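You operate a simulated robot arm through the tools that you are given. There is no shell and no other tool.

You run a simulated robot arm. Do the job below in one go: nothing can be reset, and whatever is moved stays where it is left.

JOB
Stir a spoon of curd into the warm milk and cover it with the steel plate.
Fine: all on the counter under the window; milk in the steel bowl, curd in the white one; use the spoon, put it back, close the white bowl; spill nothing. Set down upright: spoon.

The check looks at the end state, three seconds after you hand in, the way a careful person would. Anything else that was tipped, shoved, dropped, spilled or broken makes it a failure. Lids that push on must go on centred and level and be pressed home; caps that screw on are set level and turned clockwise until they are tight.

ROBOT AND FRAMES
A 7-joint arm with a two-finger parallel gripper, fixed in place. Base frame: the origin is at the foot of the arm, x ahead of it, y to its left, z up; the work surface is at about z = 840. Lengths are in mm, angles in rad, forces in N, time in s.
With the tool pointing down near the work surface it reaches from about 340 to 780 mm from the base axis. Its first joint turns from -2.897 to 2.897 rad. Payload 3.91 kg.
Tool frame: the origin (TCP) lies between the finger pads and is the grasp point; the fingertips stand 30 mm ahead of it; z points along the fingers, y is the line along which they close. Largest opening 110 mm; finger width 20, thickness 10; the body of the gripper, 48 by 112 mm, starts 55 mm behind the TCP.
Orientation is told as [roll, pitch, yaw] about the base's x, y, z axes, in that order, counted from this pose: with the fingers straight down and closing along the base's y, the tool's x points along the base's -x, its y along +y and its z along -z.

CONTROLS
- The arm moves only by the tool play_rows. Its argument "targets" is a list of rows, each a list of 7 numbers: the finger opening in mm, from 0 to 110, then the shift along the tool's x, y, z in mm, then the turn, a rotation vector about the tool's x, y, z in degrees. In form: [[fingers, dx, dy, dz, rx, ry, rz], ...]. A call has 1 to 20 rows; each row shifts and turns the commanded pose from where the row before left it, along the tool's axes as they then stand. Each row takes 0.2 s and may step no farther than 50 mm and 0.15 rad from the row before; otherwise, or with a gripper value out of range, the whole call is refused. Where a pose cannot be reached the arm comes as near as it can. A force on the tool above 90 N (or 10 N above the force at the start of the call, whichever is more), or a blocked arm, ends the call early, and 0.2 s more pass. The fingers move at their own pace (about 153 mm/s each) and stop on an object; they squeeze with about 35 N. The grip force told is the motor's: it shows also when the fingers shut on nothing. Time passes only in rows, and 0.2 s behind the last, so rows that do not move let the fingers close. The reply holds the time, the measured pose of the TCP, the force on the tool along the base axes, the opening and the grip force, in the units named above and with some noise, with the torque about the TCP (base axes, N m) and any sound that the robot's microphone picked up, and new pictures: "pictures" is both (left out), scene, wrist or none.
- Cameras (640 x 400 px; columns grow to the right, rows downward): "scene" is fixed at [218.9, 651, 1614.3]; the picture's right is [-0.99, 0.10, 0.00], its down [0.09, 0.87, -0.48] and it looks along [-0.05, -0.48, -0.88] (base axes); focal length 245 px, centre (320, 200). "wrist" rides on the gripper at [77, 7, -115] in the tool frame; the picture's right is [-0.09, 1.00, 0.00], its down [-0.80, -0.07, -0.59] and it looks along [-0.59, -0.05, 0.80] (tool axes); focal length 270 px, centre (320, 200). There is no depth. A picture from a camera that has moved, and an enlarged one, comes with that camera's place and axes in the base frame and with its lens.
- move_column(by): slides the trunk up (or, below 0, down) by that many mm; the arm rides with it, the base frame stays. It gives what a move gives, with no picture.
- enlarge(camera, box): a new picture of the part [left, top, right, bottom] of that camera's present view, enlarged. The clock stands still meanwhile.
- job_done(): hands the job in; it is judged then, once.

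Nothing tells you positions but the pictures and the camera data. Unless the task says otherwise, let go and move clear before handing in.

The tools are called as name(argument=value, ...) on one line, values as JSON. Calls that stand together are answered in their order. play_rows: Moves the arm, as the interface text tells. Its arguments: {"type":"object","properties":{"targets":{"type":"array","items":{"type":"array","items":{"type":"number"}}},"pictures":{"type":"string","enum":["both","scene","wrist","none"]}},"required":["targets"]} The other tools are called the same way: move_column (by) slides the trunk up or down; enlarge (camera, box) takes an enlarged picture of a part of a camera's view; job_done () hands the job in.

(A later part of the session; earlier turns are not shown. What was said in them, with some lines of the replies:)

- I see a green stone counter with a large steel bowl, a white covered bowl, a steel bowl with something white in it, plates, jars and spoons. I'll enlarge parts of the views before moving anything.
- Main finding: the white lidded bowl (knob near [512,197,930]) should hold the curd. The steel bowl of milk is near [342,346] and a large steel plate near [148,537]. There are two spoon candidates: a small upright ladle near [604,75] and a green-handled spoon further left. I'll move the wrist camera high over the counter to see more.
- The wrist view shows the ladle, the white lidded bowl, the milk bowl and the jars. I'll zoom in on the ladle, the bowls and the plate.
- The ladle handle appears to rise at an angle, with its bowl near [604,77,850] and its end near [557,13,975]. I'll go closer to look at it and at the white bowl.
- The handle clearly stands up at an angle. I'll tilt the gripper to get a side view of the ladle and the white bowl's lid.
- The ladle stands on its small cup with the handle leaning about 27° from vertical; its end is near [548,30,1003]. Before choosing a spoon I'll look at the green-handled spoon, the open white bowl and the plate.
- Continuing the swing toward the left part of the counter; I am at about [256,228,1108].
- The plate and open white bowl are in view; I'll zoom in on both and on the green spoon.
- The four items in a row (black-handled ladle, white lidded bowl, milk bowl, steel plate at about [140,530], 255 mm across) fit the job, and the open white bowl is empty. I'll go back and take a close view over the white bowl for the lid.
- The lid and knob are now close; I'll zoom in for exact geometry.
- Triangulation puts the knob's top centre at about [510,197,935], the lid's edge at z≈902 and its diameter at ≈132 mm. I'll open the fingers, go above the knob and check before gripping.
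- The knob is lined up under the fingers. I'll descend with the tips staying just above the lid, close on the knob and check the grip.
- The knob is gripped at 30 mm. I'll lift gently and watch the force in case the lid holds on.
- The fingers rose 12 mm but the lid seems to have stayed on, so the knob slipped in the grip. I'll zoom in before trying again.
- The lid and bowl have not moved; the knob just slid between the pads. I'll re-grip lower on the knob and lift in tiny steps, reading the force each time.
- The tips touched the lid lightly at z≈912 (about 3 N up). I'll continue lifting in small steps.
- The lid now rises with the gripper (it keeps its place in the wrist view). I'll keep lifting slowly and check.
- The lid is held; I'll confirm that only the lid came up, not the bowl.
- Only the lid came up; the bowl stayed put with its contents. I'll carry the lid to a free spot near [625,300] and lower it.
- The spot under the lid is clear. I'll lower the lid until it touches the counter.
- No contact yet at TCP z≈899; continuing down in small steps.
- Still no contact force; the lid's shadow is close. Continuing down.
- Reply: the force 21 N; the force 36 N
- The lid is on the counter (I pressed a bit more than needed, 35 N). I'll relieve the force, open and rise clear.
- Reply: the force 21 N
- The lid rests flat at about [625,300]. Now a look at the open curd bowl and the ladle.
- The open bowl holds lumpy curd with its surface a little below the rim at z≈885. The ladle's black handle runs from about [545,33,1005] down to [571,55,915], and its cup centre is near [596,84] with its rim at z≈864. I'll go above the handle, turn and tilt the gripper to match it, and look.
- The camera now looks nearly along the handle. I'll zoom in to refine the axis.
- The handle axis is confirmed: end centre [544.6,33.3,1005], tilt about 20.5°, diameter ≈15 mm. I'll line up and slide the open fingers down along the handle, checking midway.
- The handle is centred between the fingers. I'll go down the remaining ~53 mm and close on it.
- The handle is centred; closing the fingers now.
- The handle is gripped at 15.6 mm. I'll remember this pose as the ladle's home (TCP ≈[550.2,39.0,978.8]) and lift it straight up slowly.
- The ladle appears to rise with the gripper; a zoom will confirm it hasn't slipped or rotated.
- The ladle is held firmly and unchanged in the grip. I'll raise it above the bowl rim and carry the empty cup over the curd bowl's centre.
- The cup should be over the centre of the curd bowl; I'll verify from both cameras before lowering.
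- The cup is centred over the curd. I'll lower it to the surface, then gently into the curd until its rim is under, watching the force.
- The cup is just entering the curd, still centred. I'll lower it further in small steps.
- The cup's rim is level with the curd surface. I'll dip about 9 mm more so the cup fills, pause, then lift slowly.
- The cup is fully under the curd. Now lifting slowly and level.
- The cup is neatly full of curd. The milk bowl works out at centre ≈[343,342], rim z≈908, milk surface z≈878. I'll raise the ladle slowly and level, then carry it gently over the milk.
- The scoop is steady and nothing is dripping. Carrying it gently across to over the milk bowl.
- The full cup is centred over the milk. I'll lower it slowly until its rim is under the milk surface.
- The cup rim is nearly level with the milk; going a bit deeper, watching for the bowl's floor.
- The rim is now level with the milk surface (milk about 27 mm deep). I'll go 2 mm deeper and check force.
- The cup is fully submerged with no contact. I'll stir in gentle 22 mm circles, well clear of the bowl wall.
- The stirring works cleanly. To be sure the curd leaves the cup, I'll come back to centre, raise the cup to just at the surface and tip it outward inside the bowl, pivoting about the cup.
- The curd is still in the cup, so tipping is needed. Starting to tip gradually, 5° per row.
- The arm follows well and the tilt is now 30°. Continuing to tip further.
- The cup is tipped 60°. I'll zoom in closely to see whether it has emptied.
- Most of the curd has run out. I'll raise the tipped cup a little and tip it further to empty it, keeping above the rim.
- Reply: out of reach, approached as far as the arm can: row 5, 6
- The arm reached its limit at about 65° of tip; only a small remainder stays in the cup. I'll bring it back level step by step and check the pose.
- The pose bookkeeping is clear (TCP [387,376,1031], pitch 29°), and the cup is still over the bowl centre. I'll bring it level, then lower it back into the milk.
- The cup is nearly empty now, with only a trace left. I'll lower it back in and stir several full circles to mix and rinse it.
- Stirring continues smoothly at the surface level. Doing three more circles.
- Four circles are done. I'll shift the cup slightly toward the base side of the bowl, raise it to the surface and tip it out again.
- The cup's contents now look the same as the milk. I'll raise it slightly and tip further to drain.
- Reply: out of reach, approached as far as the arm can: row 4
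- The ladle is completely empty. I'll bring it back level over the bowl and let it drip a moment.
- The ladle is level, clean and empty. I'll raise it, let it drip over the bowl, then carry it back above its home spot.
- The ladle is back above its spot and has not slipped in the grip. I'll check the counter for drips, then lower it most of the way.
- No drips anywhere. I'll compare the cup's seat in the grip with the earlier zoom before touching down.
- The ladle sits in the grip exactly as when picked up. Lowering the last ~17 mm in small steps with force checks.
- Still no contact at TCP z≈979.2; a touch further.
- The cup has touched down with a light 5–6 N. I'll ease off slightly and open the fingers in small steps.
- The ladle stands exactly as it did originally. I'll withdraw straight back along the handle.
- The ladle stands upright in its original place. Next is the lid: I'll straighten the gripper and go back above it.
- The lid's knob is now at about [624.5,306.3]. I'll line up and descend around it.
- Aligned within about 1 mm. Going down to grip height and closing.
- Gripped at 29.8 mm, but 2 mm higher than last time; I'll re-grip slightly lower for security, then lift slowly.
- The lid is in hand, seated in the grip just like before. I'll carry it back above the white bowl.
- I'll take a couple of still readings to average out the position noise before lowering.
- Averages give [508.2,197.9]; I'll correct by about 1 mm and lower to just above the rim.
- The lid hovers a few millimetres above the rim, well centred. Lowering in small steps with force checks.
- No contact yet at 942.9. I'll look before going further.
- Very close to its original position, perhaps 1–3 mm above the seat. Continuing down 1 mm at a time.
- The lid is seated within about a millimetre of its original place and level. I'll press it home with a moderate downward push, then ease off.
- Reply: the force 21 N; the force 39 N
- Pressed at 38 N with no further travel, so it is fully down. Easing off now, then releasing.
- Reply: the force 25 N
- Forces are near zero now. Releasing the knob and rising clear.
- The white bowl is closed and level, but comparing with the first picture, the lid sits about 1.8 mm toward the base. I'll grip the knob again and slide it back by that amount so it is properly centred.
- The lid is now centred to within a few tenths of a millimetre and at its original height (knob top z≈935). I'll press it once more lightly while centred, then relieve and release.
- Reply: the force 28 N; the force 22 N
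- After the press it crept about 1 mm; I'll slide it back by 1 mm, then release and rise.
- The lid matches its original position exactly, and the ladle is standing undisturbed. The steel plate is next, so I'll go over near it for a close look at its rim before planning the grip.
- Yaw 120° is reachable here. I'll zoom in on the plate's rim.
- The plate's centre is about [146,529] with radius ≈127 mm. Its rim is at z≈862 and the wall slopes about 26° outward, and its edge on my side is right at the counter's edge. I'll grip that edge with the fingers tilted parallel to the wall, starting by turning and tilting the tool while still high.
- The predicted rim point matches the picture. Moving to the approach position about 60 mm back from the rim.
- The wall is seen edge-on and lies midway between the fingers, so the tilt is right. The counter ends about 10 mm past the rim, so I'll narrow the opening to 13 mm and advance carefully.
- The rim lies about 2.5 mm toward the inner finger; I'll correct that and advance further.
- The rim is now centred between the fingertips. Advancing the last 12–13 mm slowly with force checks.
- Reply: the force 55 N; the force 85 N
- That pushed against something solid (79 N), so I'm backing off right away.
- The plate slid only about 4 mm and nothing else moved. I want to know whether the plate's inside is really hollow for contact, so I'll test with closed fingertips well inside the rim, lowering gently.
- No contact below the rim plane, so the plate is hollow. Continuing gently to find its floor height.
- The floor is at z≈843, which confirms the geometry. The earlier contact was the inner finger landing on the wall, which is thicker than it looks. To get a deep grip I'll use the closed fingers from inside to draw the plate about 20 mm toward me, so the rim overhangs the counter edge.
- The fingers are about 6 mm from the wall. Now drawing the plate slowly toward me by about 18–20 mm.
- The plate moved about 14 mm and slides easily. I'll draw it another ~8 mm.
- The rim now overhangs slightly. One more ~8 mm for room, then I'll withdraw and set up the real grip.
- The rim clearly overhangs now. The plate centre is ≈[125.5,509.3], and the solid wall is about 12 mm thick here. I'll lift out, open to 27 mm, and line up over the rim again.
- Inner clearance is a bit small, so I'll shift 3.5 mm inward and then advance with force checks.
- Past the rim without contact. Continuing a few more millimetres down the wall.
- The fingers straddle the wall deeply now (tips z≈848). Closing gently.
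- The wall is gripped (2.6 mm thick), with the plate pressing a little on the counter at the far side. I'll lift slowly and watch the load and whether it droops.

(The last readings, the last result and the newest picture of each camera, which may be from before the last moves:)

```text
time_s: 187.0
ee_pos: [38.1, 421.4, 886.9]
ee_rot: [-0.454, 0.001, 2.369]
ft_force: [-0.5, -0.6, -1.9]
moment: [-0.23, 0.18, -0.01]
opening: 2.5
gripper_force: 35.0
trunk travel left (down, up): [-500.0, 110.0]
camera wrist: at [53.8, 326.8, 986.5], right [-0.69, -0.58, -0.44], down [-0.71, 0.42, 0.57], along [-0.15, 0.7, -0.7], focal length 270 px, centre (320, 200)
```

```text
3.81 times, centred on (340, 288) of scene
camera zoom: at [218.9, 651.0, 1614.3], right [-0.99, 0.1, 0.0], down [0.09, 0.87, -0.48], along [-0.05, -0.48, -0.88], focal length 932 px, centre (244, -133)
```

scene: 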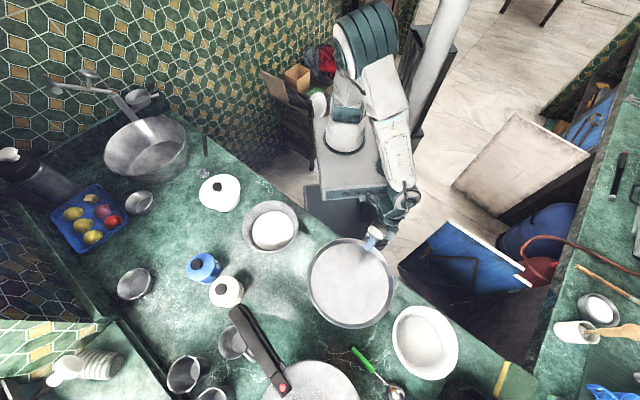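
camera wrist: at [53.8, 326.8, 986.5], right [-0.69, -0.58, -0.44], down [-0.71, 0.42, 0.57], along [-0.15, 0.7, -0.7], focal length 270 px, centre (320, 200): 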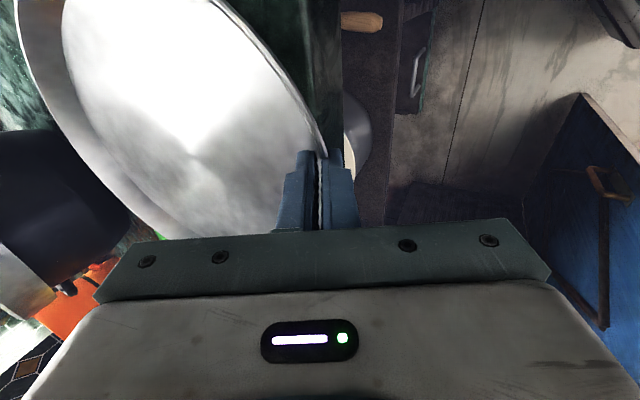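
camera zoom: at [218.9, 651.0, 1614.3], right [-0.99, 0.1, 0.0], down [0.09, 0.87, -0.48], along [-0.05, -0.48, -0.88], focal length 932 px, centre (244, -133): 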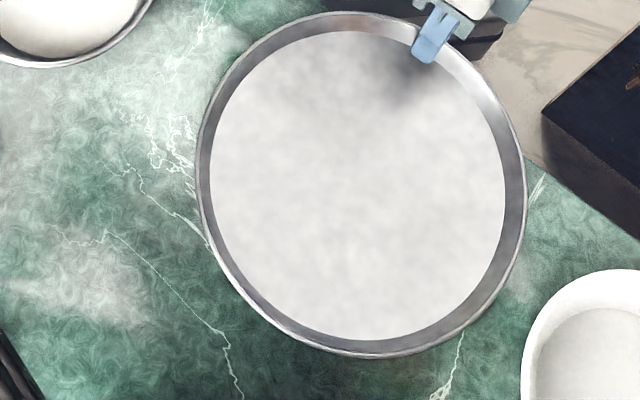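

The plate is off the counter and held steadily (about 2.2 N weight, 0.29 N·m, opening constant at 2.5 mm). I'll lift it higher and check that it stays level.

play_rows(targets=[[0, 0, -2.2, -4.5, 0, 0, 0], [0, 0, -3.5, -7.2, 0, 0, 0], [0, 0, -3.5, -7.2, 0, 0, 0], [0, 0, -4.38, -8.99, 0, 0, 0], [0, 0, -4.38, -8.99, 0, 0, 0], [0, 0, -4.38, -8.99, 0, 0, 0], [0, 0, -4.38, -8.99, 0, 0, 0], [0, 0, -4.38, -8.99, 0, 0, 0], [0, 0, -4.38, -8.99, 0, 0, 0], [0, 0, 0, 0, 0, 0, 0]], pictures="both")

enlarge(camera="scene", box=[280, 200, 410, 340])

```text
time_s: 189.2
ee_pos: [39.0, 420.7, 968.7]
ee_rot: [-0.453, -0.001, 2.371]
ft_force: [0.6, -0.3, -2.0]
moment: [-0.23, 0.21, -0.02]
opening: 2.6
gripper_force: 35.2
trunk travel left (down, up): [-500.0, 110.0]
camera wrist: at [53.9, 326.2, 1068.6], right [-0.69, -0.58, -0.44], down [-0.71, 0.42, 0.57], along [-0.15, 0.7, -0.7], focal length 270 px, centre (320, 200)
```

scene: 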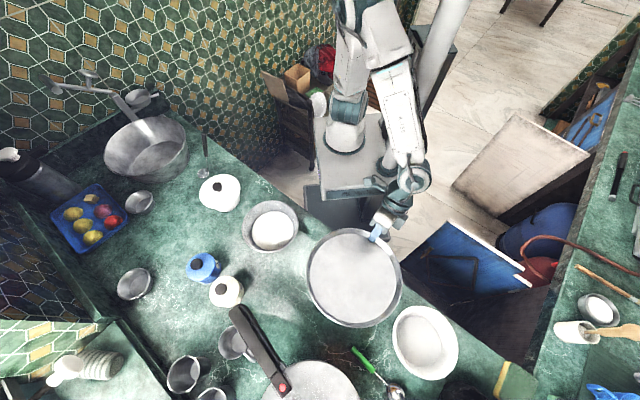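
wrist: 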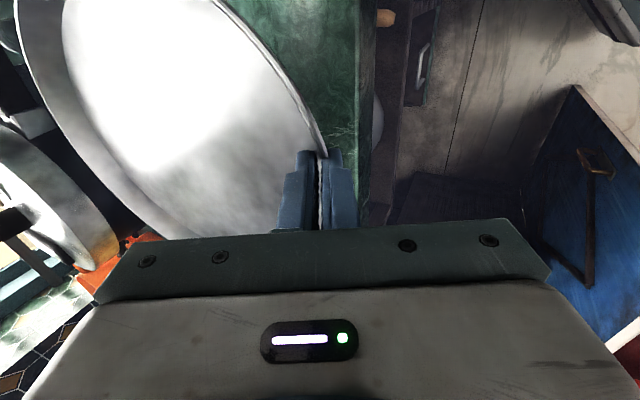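

```text
2.86 times, centred on (345, 270) of scene
camera zoom: at [218.9, 651.0, 1614.3], right [-0.99, 0.1, 0.0], down [0.09, 0.87, -0.48], along [-0.05, -0.48, -0.88], focal length 699 px, centre (249, 0)
```

zoom: 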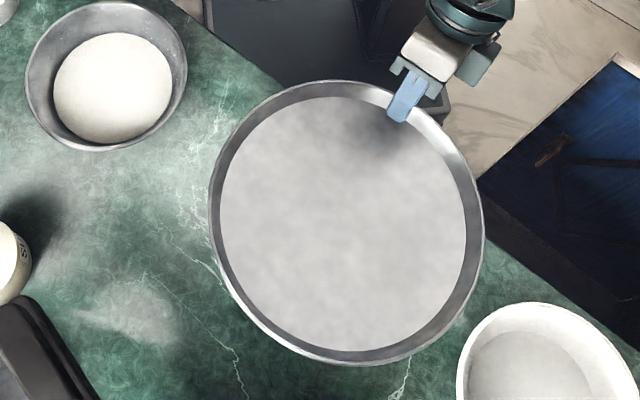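

It holds firmly. I'll zoom in to judge the plate's tilt.

enlarge(camera="wrist", box=[0, 0, 360, 240])

```text
1.67 times, centred on (180, 120) of wrist
camera zoom: at [53.9, 326.2, 1068.6], right [-0.69, -0.58, -0.44], down [-0.71, 0.42, 0.57], along [-0.15, 0.7, -0.7], focal length 450 px, centre (553, 333)
```

zoom: 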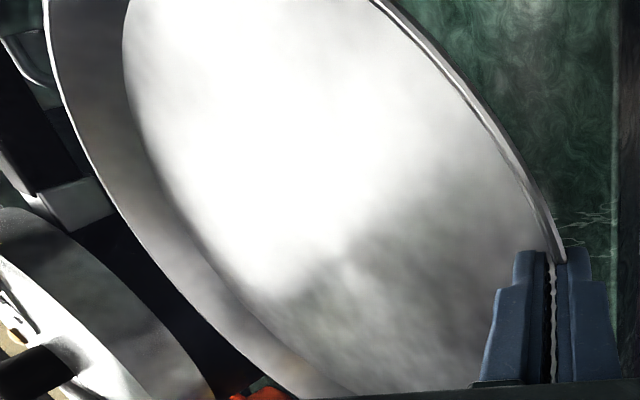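

The plate is held close to level, with the far side slightly up if anything. I'll raise it a little more, then swing it over the milk bowl gradually, turning and translating together, with a check midway.

play_rows(targets=[[0, 0, -3.65, -7.5, 0, 0, 0], [0, 0, -3.65, -7.5, 0, 0, 0], [0, 0, -3.65, -7.5, 0, 0, 0], [0, 6.2, -1.03, 0.5, 0, 1.66, 3.4], [0, 6.2, -1.03, 0.5, 0, 1.66, 3.4], [0, 5.87, -2.71, 1.33, 0, 1.66, 3.4], [0, 5.87, -2.71, 1.33, 0, 1.66, 3.4], [0, 5.29, -4.35, 2.12, 0, 1.66, 3.4], [0, 5.29, -4.35, 2.12, 0, 1.66, 3.4], [0, 4.47, -5.9, 2.88, 0, 1.66, 3.4], [0, 4.47, -5.9, 2.88, 0, 1.66, 3.4], [0, 3.43, -7.36, 3.59, 0, 1.66, 3.4], [0, 3.43, -7.36, 3.59, 0, 1.66, 3.4], [0, 0, 0, 0, 0, 0, 0], [0, 0, 0, 0, 0, 0, 0]], pictures="both")

```text
time_s: 192.4
ee_pos: [107.2, 395.9, 992.4]
ee_rot: [-0.455, 0.001, 1.708]
ft_force: [0.8, -0.3, -1.5]
moment: [-0.08, 0.24, -0.03]
opening: 2.4
gripper_force: 34.6
trunk travel left (down, up): [-500.0, 110.0]
camera wrist: at [61.7, 311.7, 1092.2], right [-0.9, -0.04, -0.44], down [-0.31, 0.77, 0.56], along [0.31, 0.64, -0.7], focal length 270 px, centre (320, 200)
```

scene: 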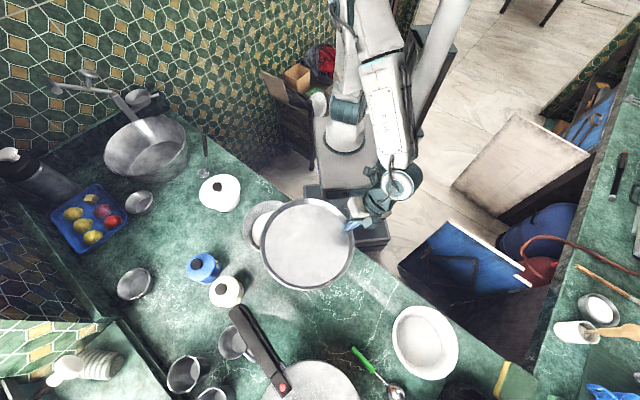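
wrist: 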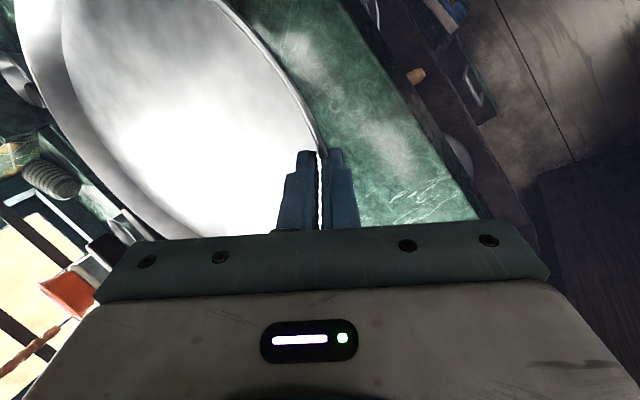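

Steady and on track at the midpoint. Continuing the second half of the swing.

play_rows(targets=[[0, 2.2, -8.66, 4.22, 0, 1.66, 3.4], [0, 2.2, -8.66, 4.22, 0, 1.66, 3.4], [0, 0.78, -9.82, 4.79, 0, 1.66, 3.4], [0, 0.78, -9.82, 4.79, 0, 1.66, 3.4], [0, -0.8, -10.8, 5.26, 0, 1.66, 3.4], [0, -0.8, -10.8, 5.26, 0, 1.66, 3.4], [0, -2.5, -11.57, 5.64, 0, 1.66, 3.4], [0, -2.5, -11.57, 5.64, 0, 1.66, 3.4], [0, -4.3, -12.15, 5.92, 0, 1.66, 3.4], [0, -4.3, -12.15, 5.92, 0, 1.66, 3.4], [0, 0, 0, 0, 0, 0, 0], [0, 0, 0, 0, 0, 0, 0]], pictures="both")

enlarge(camera="scene", box=[200, 160, 330, 290])

enlarge(camera="wrist", box=[0, 0, 360, 240])

```text
time_s: 195.0
ee_pos: [228.8, 383.5, 995.3]
ee_rot: [-0.454, 0.001, 1.048]
ft_force: [-1.0, 0.4, -2.1]
moment: [0.12, 0.28, -0.04]
opening: 2.4
gripper_force: 34.3
trunk travel left (down, up): [-500.0, 110.0]
camera wrist: at [140.6, 344.9, 1093.7], right [-0.73, 0.52, -0.44], down [0.23, 0.79, 0.56], along [0.64, 0.31, -0.7], focal length 270 px, centre (320, 200)
```

scene: 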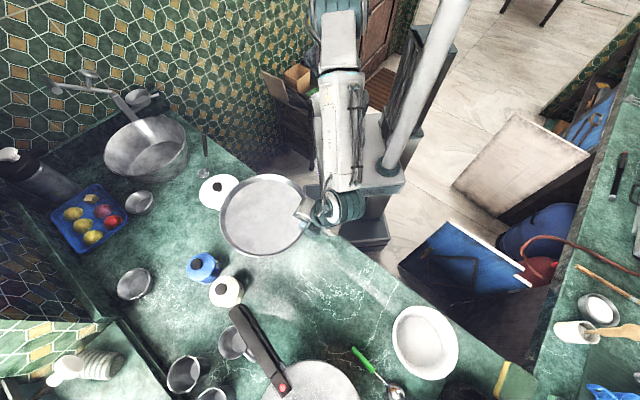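
wrist: 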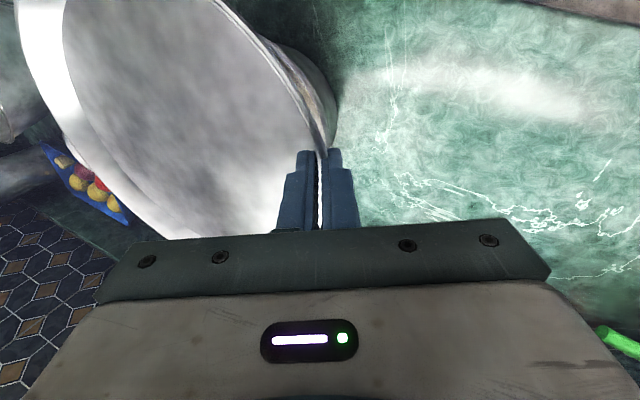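

```text
3.08 times, centred on (265, 225) of scene
camera zoom: at [218.9, 651.0, 1614.3], right [-0.99, 0.1, 0.0], down [0.09, 0.87, -0.48], along [-0.05, -0.48, -0.88], focal length 753 px, centre (489, 123)
```

zoom: 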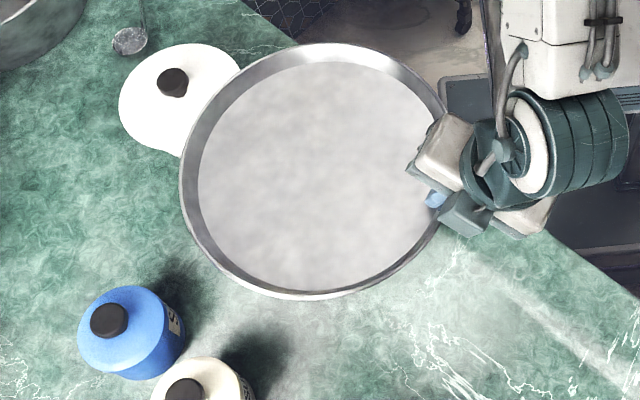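

```text
1.67 times, centred on (180, 120) of wrist
camera zoom: at [140.6, 344.9, 1093.7], right [-0.73, 0.52, -0.44], down [0.23, 0.79, 0.56], along [0.64, 0.31, -0.7], focal length 450 px, centre (553, 333)
```

zoom: 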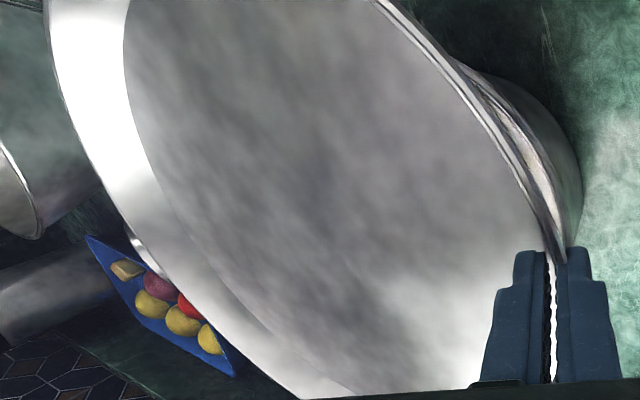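

The plate is over the milk bowl with its centre near [341.5,333.5], about 7 mm short in y and tilted roughly 3°. I'll correct the position, level the plate and lower it part of the way.

play_rows(targets=[[0, -3.6, 1.1, -0.53, 0, 0, 0], [0, -3.65, 1.1, -0.54, 0, 0, 0], [0, 0, 0, 0, -1.2, -1.08, 0.52], [0, 0, 0, 0, -1.2, -1.08, 0.52], [0, 0, 3.5, 7.2, 0, 0, 0], [0, 0, 3.5, 7.2, 0, 0, 0], [0, 0, 3.5, 7.2, 0, 0, 0], [0, 0, 0, 0, 0, 0, 0], [0, 0, 0, 0, 0, 0, 0]], pictures="both")

enlarge(camera="scene", box=[200, 160, 330, 290])

enlarge(camera="wrist", box=[0, 0, 360, 240])

```text
time_s: 197.0
ee_pos: [228.1, 392.9, 969.1]
ee_rot: [-0.412, -0.042, 1.047]
ft_force: [0.3, -0.9, -2.0]
moment: [0.11, 0.26, 0.01]
opening: 2.6
gripper_force: 35.2
trunk travel left (down, up): [-500.0, 110.0]
camera wrist: at [142.4, 347.1, 1067.1], right [-0.74, 0.55, -0.4], down [0.24, 0.76, 0.61], along [0.63, 0.35, -0.69], focal length 270 px, centre (320, 200)
```

scene: 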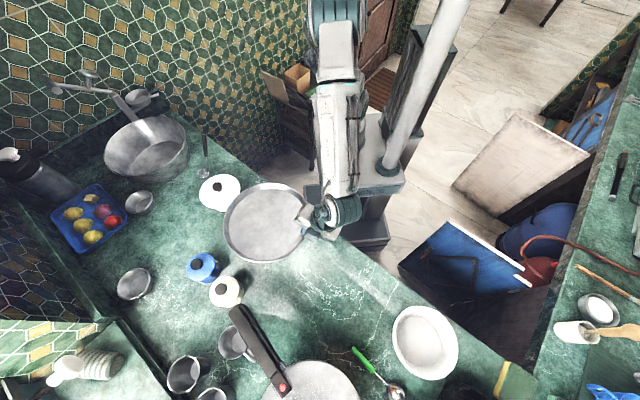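
wrist: 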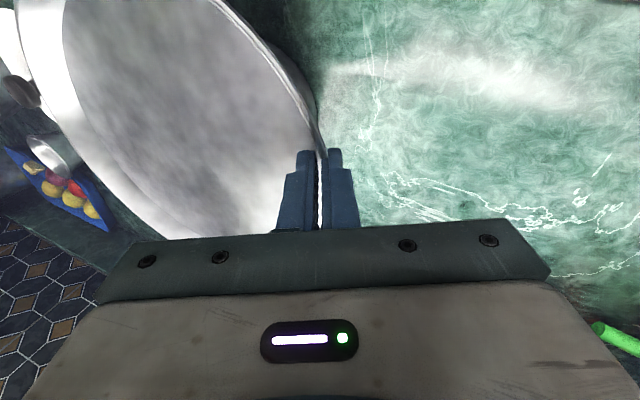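

```text
3.08 times, centred on (265, 225) of scene
camera zoom: at [218.9, 651.0, 1614.3], right [-0.99, 0.1, 0.0], down [0.09, 0.87, -0.48], along [-0.05, -0.48, -0.88], focal length 753 px, centre (489, 123)
```

zoom: 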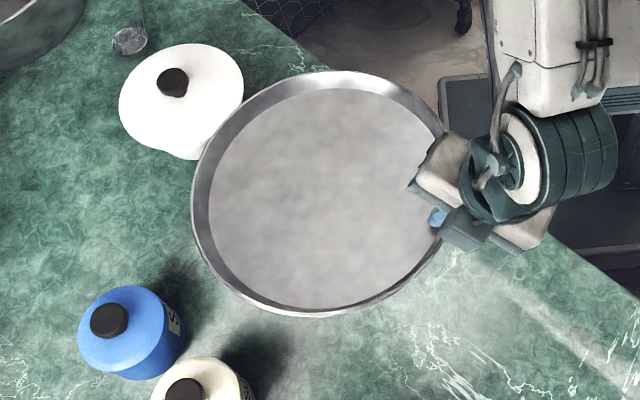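

```text
1.67 times, centred on (180, 120) of wrist
camera zoom: at [142.4, 347.1, 1067.1], right [-0.74, 0.55, -0.4], down [0.24, 0.76, 0.61], along [0.63, 0.35, -0.69], focal length 450 px, centre (553, 333)
```

zoom: 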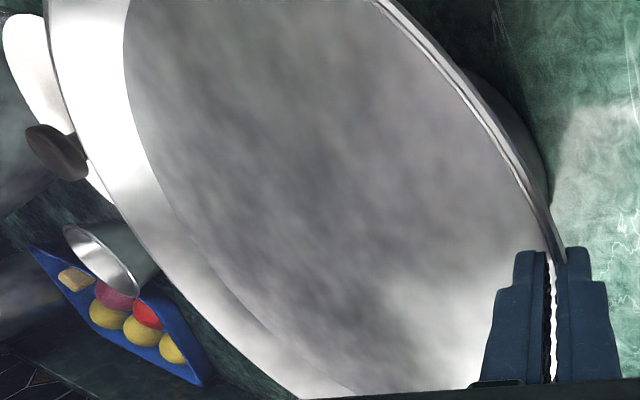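

The plate is level and centred within about 3 mm. Small correction, then lowering toward the bowl rim.

play_rows(targets=[[0, 1.85, -2.57, 1.12, 0, 0, 0], [0, 0.29, 2.8, 6.4, 0, 0, 0], [0, 0.29, 2.8, 6.4, 0, 0, 0], [0, 0.17, 1.6, 3.66, 0, 0, 0], [0, 0, 0, 0, 0, 0, 0], [0, 0, 0, 0, 0, 0, 0]], pictures="both")

enlarge(camera="scene", box=[200, 160, 330, 290])

enlarge(camera="wrist", box=[180, 0, 360, 180])

```text
time_s: 198.4
ee_pos: [230.3, 389.4, 949.8]
ee_rot: [-0.412, -0.041, 1.048]
ft_force: [-0.1, 0.0, -2.2]
moment: [0.12, 0.25, 0.01]
opening: 2.3
gripper_force: 35.5
trunk travel left (down, up): [-500.0, 110.0]
camera wrist: at [144.4, 344.3, 1049.1], right [-0.74, 0.55, -0.4], down [0.24, 0.76, 0.61], along [0.63, 0.35, -0.69], focal length 270 px, centre (320, 200)
```

scene: 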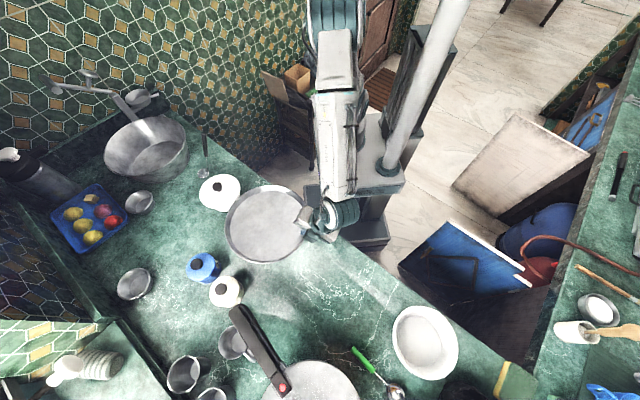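
wrist: 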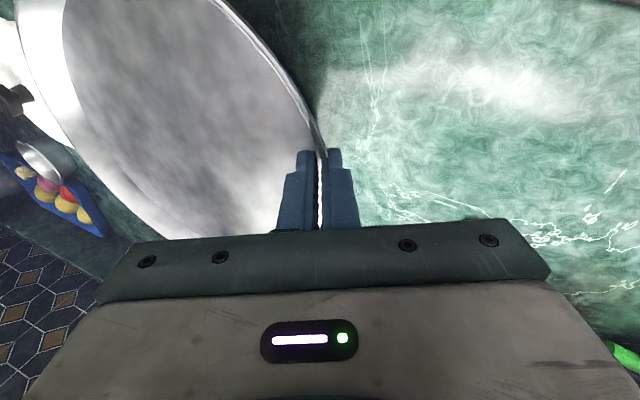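

```text
3.08 times, centred on (265, 225) of scene
camera zoom: at [218.9, 651.0, 1614.3], right [-0.99, 0.1, 0.0], down [0.09, 0.87, -0.48], along [-0.05, -0.48, -0.88], focal length 753 px, centre (489, 123)
```

zoom: 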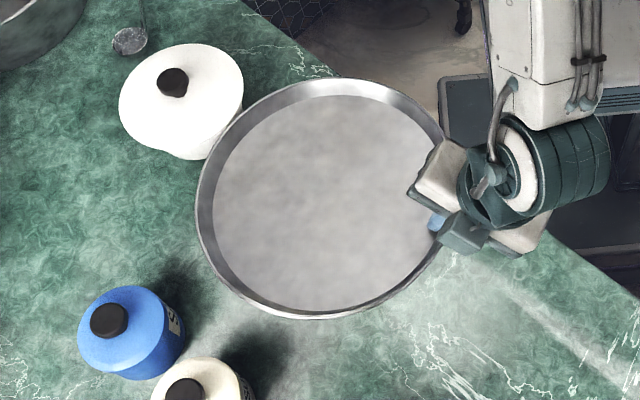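

```text
2.22 times, centred on (270, 90) of wrist
camera zoom: at [144.4, 344.3, 1049.1], right [-0.74, 0.55, -0.4], down [0.24, 0.76, 0.61], along [0.63, 0.35, -0.69], focal length 601 px, centre (431, 444)
```

zoom: 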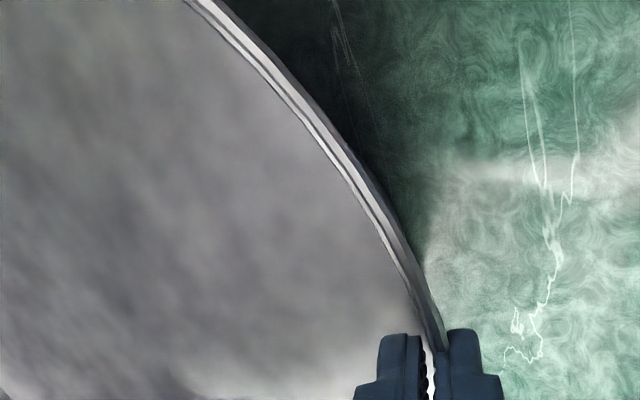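

Nearly down. Lowering in 2 mm steps, watching for the plate to rest on the rim.

play_rows(targets=[[0, 0.08, 0.8, 1.83, 0, 0, 0], [0, 0.08, 0.8, 1.83, 0, 0, 0], [0, 0, 0, 0, 0, 0, 0]], pictures="none")

play_rows(targets=[[0, 0.08, 0.8, 1.83, 0, 0, 0], [0, 0, 0, 0, 0, 0, 0]], pictures="none")

play_rows(targets=[[0, 0.04, 0.4, 0.92, 0, 0, 0], [0, 0, 0, 0, 0, 0, 0]], pictures="none")

```text
time_s: 199.2
ee_pos: [231.7, 390.1, 946.1]
ee_rot: [-0.412, -0.041, 1.05]
ft_force: [0.3, -0.8, -2.4]
moment: [0.1, 0.29, -0.01]
opening: 2.2
gripper_force: 35.3
trunk travel left (down, up): [-500.0, 110.0]
```

```text
time_s: 199.8
ee_pos: [229.1, 389.5, 944.4]
ee_rot: [-0.411, -0.041, 1.049]
ft_force: [-0.1, 0.0, -2.8]
moment: [0.1, 0.29, 0.03]
opening: 2.4
gripper_force: 34.7
trunk travel left (down, up): [-500.0, 110.0]
```

```text
time_s: 200.4
ee_pos: [229.7, 390.2, 943.6]
ee_rot: [-0.412, -0.042, 1.048]
ft_force: [1.0, 1.3, 1.6]
moment: [0.26, -0.07, 0.12]
opening: 2.1
gripper_force: 34.9
trunk travel left (down, up): [-500.0, 110.0]
```

First contact is on the +y side of the bowl rim, so I'll roll the plate by about 0.8° to even it out and lower another millimetre.

play_rows(targets=[[0, 0, 0, 0, 0, -0.73, 0.32], [0, 0.04, 0.4, 0.92, 0, 0, 0], [0, 0, 0, 0, 0, 0, 0]], pictures="none")

```text
time_s: 201.2
ee_pos: [229.3, 389.3, 944.4]
ee_rot: [-0.411, -0.056, 1.048]
ft_force: [-1.4, -1.3, 3.7]
moment: [0.01, 0.05, -0.05]
opening: 2.4
gripper_force: 35.2
trunk travel left (down, up): [-500.0, 110.0]
```

Contact is now at the grip side of the rim, so the far side is still slightly high. Tilting it down about 0.8°.

play_rows(targets=[[0, 0, 0, 0, -0.8, 0, 0], [0, 0, 0, 0, 0, 0, 0]], pictures="none")

play_rows(targets=[[0, 0, 0, 0, -0.8, 0, 0], [0, 0, 0, 0, 0, 0, 0]], pictures="scene")

```text
time_s: 201.8
ee_pos: [230.0, 389.3, 945.4]
ee_rot: [-0.398, -0.054, 1.048]
ft_force: [-1.0, -3.5, 2.6]
moment: [-0.38, 0.09, -0.13]
opening: 2.3
gripper_force: 35.1
trunk travel left (down, up): [-500.0, 110.0]
```

```text
time_s: 202.4
ee_pos: [230.1, 389.2, 944.4]
ee_rot: [-0.382, -0.055, 1.048]
ft_force: [-0.8, -3.3, 8.1]
moment: [-0.73, -0.08, -0.18]
opening: 2.3
gripper_force: 34.8
trunk travel left (down, up): [-500.0, 110.0]
```

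scene: 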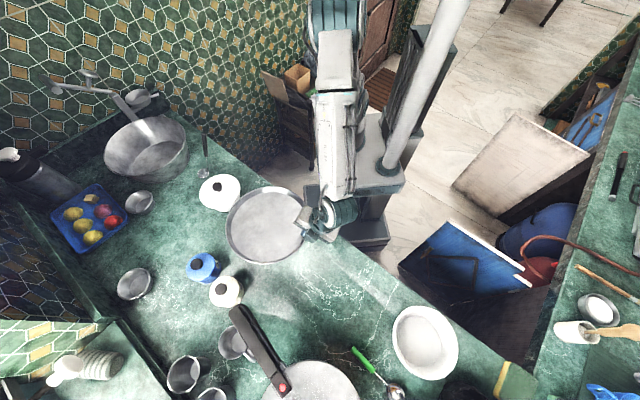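

It is within about 1° of flat with a light load. I'll balance it slightly and read the forces again before letting go.

play_rows(targets=[[0, 0, 0, 0, -0.3, 0.41, -0.18], [0, -0.01, -0.14, -0.32, 0, 0, 0], [0, 0, 0, 0, 0, 0, 0]], pictures="none")

```text
time_s: 203.2
ee_pos: [230.4, 389.7, 944.9]
ee_rot: [-0.378, -0.049, 1.049]
ft_force: [0.3, -1.9, 10.0]
moment: [0.03, -0.48, -0.03]
opening: 2.3
gripper_force: 35.4
trunk travel left (down, up): [-500.0, 110.0]
```

Contact is now well balanced across the rim. Easing the load off a bit and opening the fingers gradually.

play_rows(targets=[[0, -0.02, -0.2, -0.46, 0, 0, 0], [0, 0, 0, 0, 0, 0, 0]], pictures="none")

play_rows(targets=[[3, 0, 0, 0, 0, 0, 0], [4, 0, 0, 0, 0, 0, 0], [6, 0, 0, 0, 0, 0, 0], [9, 0, 0, 0, 0, 0, 0], [12, 0, 0, 0, 0, 0, 0], [12, 0, 0, 0, 0, 0, 0]], pictures="both")

enlarge(camera="scene", box=[200, 160, 330, 290])

enlarge(camera="wrist", box=[180, 60, 360, 240])

```text
time_s: 203.8
ee_pos: [229.9, 388.7, 945.4]
ee_rot: [-0.378, -0.047, 1.049]
ft_force: [2.6, 1.5, 1.5]
moment: [0.26, -0.5, 0.02]
opening: 2.4
gripper_force: 34.9
trunk travel left (down, up): [-500.0, 110.0]
```

```text
time_s: 205.2
ee_pos: [230.0, 388.9, 946.3]
ee_rot: [-0.38, -0.049, 1.047]
ft_force: [-1.1, 0.2, 0.0]
moment: [0.03, 0.0, 0.01]
opening: 11.9
gripper_force: 0.0
trunk travel left (down, up): [-500.0, 110.0]
camera wrist: at [146.3, 342.2, 1044.7], right [-0.75, 0.55, -0.36], down [0.25, 0.75, 0.62], along [0.61, 0.37, -0.7], focal length 270 px, centre (320, 200)
```

scene: 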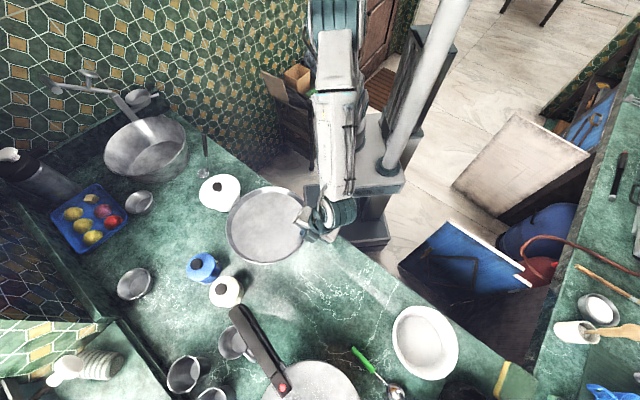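
wrist: 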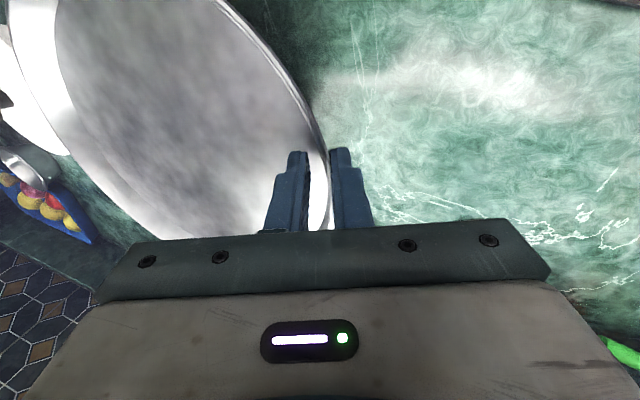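

```text
3.08 times, centred on (265, 225) of scene
camera zoom: at [218.9, 651.0, 1614.3], right [-0.99, 0.1, 0.0], down [0.09, 0.87, -0.48], along [-0.05, -0.48, -0.88], focal length 753 px, centre (489, 123)
```

zoom: 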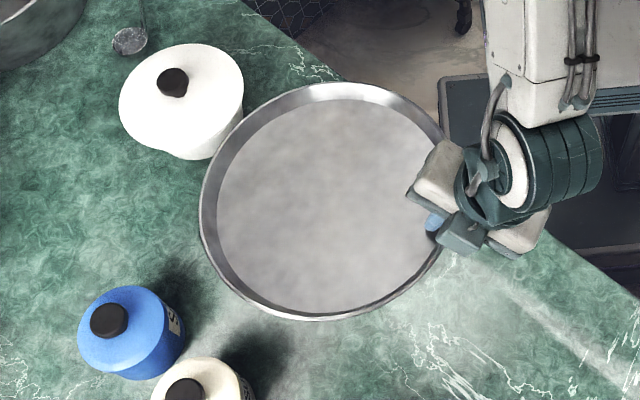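

```text
2.22 times, centred on (270, 150) of wrist
camera zoom: at [146.3, 342.2, 1044.7], right [-0.75, 0.55, -0.36], down [0.25, 0.75, 0.62], along [0.61, 0.37, -0.7], focal length 601 px, centre (431, 311)
```

zoom: 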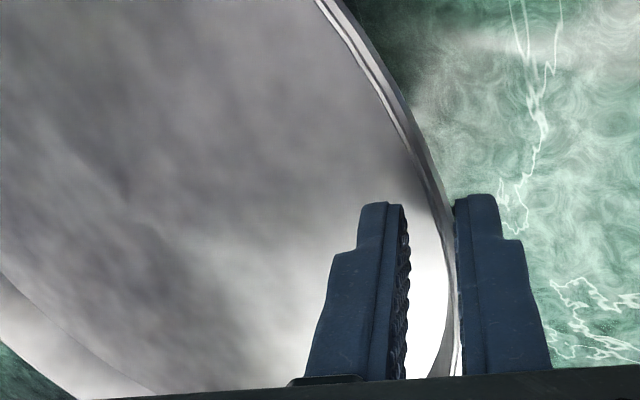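

The plate rests freely on the bowl. I'll centre the fingers about the rim and back straight out along the wall.

play_rows(targets=[[12, 0, 3, 0, 0, 0, 0], [12, 0, 0, -6, 0, 0, 0], [12, 0, 0, -10, 0, 0, 0], [12, 0, 0, -14, 0, 0, 0], [12, 0, 0, -25, 0, 0, 0], [12, 0, 0, -40, 0, 0, 0], [12, 0, 0, 0, 0, 0, 0]], pictures="both")

enlarge(camera="scene", box=[200, 160, 330, 290])

enlarge(camera="wrist", box=[0, 0, 360, 240])

```text
time_s: 206.8
ee_pos: [195.3, 404.9, 1031.8]
ee_rot: [-0.377, -0.047, 1.048]
ft_force: [-0.5, -0.9, -0.8]
moment: [0.02, 0.0, 0.01]
opening: 12.0
gripper_force: 0.0
trunk travel left (down, up): [-500.0, 110.0]
camera wrist: at [110.7, 357.5, 1131.2], right [-0.75, 0.55, -0.36], down [0.25, 0.75, 0.62], along [0.61, 0.37, -0.7], focal length 270 px, centre (320, 200)
```

scene: 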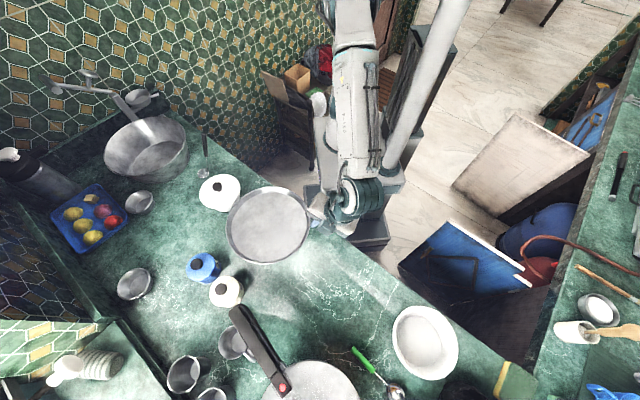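
wrist: 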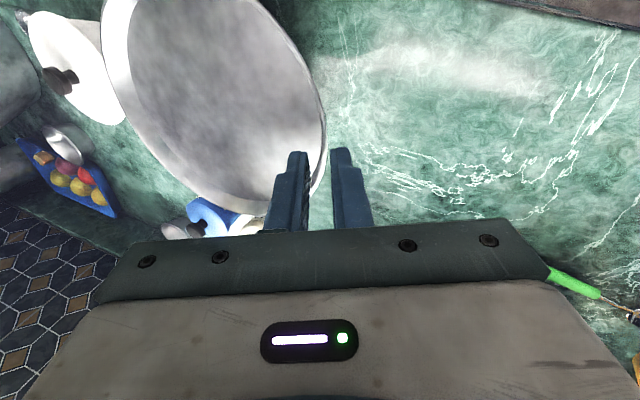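

```text
3.08 times, centred on (265, 225) of scene
camera zoom: at [218.9, 651.0, 1614.3], right [-0.99, 0.1, 0.0], down [0.09, 0.87, -0.48], along [-0.05, -0.48, -0.88], focal length 753 px, centre (489, 123)
```

zoom: 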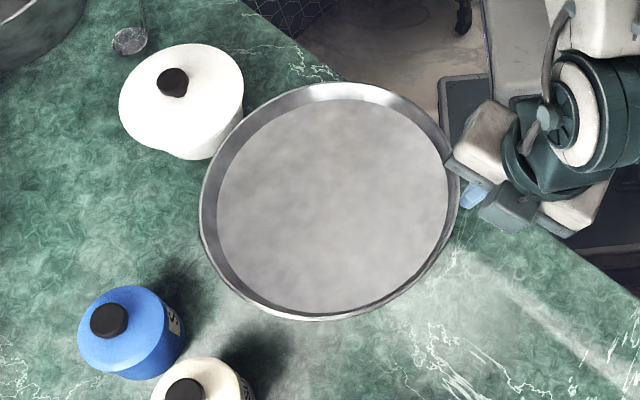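

```text
1.67 times, centred on (180, 120) of wrist
camera zoom: at [110.7, 357.5, 1131.2], right [-0.75, 0.55, -0.36], down [0.25, 0.75, 0.62], along [0.61, 0.37, -0.7], focal length 450 px, centre (553, 333)
```

zoom: 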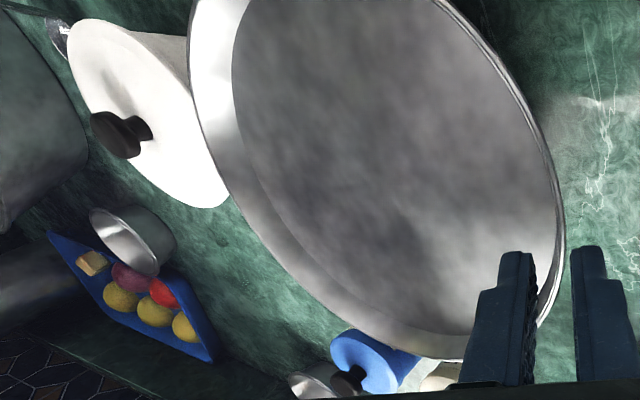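

The plate sits centred on the milk bowl (centre ≈[344,341]) and level. I'll back the arm well clear and do a final check of everything.

play_rows(targets=[[12, 0, 0, -40, 0, 0, 0], [12, 0, 0, -40, 0, 0, 0], [12, 0, 0, 0, 7, 0, 0], [12, 0, 0, 0, 0, 0, 0], [12, 0, 0, 0, 0, 0, 0]], pictures="both")

enlarge(camera="scene", box=[170, 120, 330, 290])

enlarge(camera="scene", box=[180, 110, 260, 220])

enlarge(camera="scene", box=[300, 230, 500, 400])

enlarge(camera="scene", box=[220, 180, 320, 270])

```text
time_s: 208.0
ee_pos: [167.4, 416.0, 1106.3]
ee_rot: [-0.501, -0.047, 1.047]
ft_force: [-1.1, 0.1, 0.1]
moment: [-0.01, 0.02, 0.0]
opening: 12.1
gripper_force: 0.0
trunk travel left (down, up): [-500.0, 110.0]
camera wrist: at [73.9, 375.1, 1199.2], right [-0.7, 0.53, -0.47], down [0.19, 0.78, 0.59], along [0.69, 0.32, -0.65], focal length 270 px, centre (320, 200)
```

scene: 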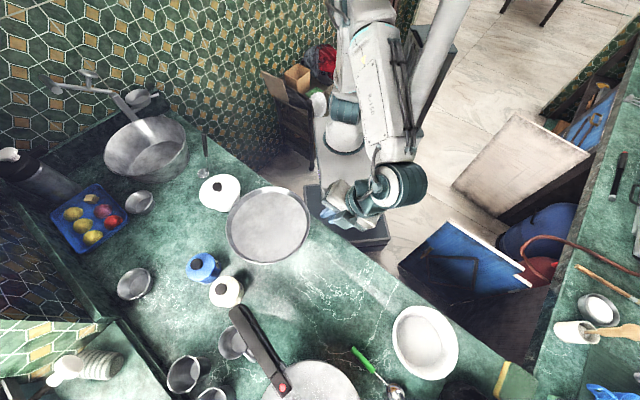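
wrist: 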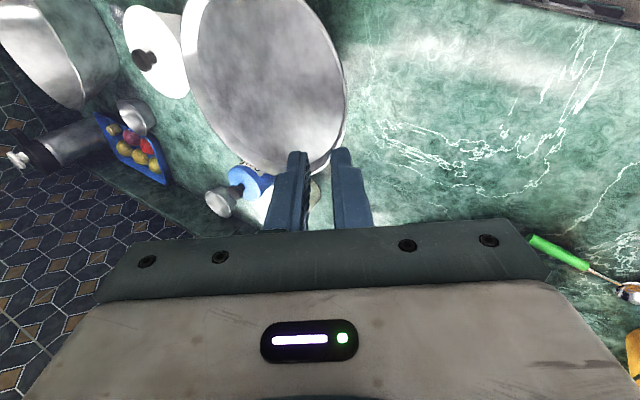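

```text
2.35 times, centred on (250, 205) of scene
camera zoom: at [218.9, 651.0, 1614.3], right [-0.99, 0.1, 0.0], down [0.09, 0.87, -0.48], along [-0.05, -0.48, -0.88], focal length 576 px, centre (485, 188)
```

zoom: 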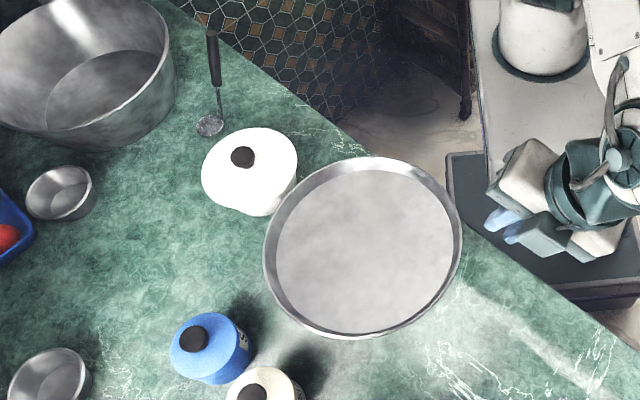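

```text
3.64 times, centred on (220, 165) of scene
camera zoom: at [218.9, 651.0, 1614.3], right [-0.99, 0.1, 0.0], down [0.09, 0.87, -0.48], along [-0.05, -0.48, -0.88], focal length 889 px, centre (684, 327)
```

zoom: 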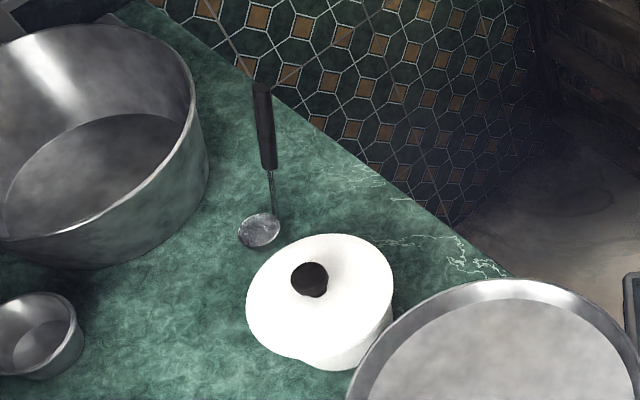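

```text
2.35 times, centred on (400, 315) of scene
camera zoom: at [218.9, 651.0, 1614.3], right [-0.99, 0.1, 0.0], down [0.09, 0.87, -0.48], along [-0.05, -0.48, -0.88], focal length 576 px, centre (132, -71)
```

zoom: 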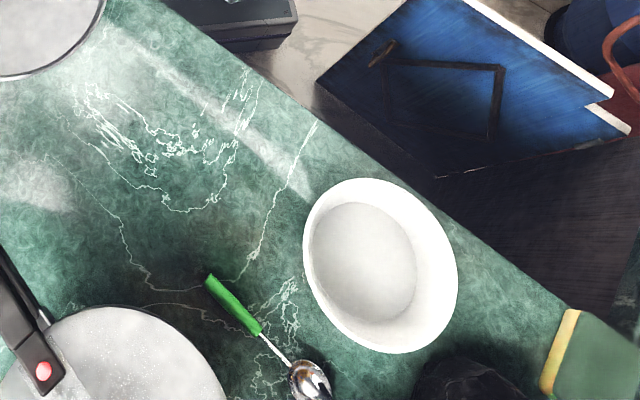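

```text
4.44 times, centred on (270, 225) of scene
camera zoom: at [218.9, 651.0, 1614.3], right [-0.99, 0.1, 0.0], down [0.09, 0.87, -0.48], along [-0.05, -0.48, -0.88], focal length 1087 px, centre (542, 89)
```

zoom: 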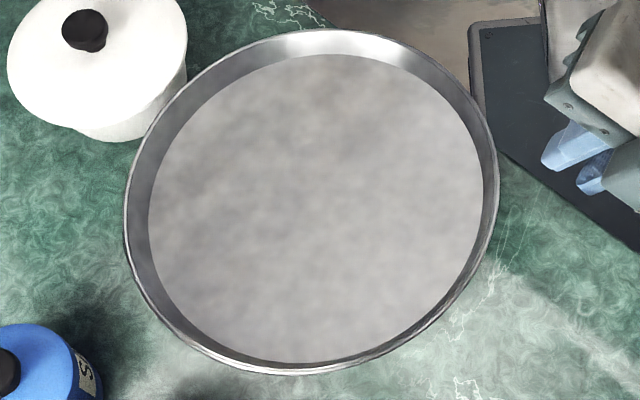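

Final check: the milk is stirred and covered by the level, centred steel plate. The white bowl is closed with its lid centred, the ladle stands upright in its original place, and nothing is spilled or displaced. The arm is clear, so I'm handing in.

job_done()

```text
The job is handed in.
```

The job is handed in: the curd is stirred into the warm milk, and the steel plate covers the bowl, flat and within a couple of millimetres of centre.

- **Curd and milk:** I took one level scoop from the white bowl, tipped it into the milk and stirred four more circles. I then tipped the cup out again until it was empty.
- **Which spoon:** I used the black-handled ladle next to the white bowl. I left the green-handled spoon alone.
- **Spoon:** it stands upright where it was, within what I could measure from the pictures.
- **White bowl:** the lid is back on, level and centred to about a millimetre, and pressed down. It rests on the bowl rather than snapping on.
- **Steel plate:** my first grip pressed on its rim at up to 79 N and slid it about 4 mm. I then drew it toward the counter edge to get a safe hold before lifting it. I saw no damage in the pictures.
- **Spills and other items:** I saw no spills on the counter and nothing else out of place. A few milk specks landed on the inside wall of the milk bowl. I could not see the bowl itself once the plate was on it.
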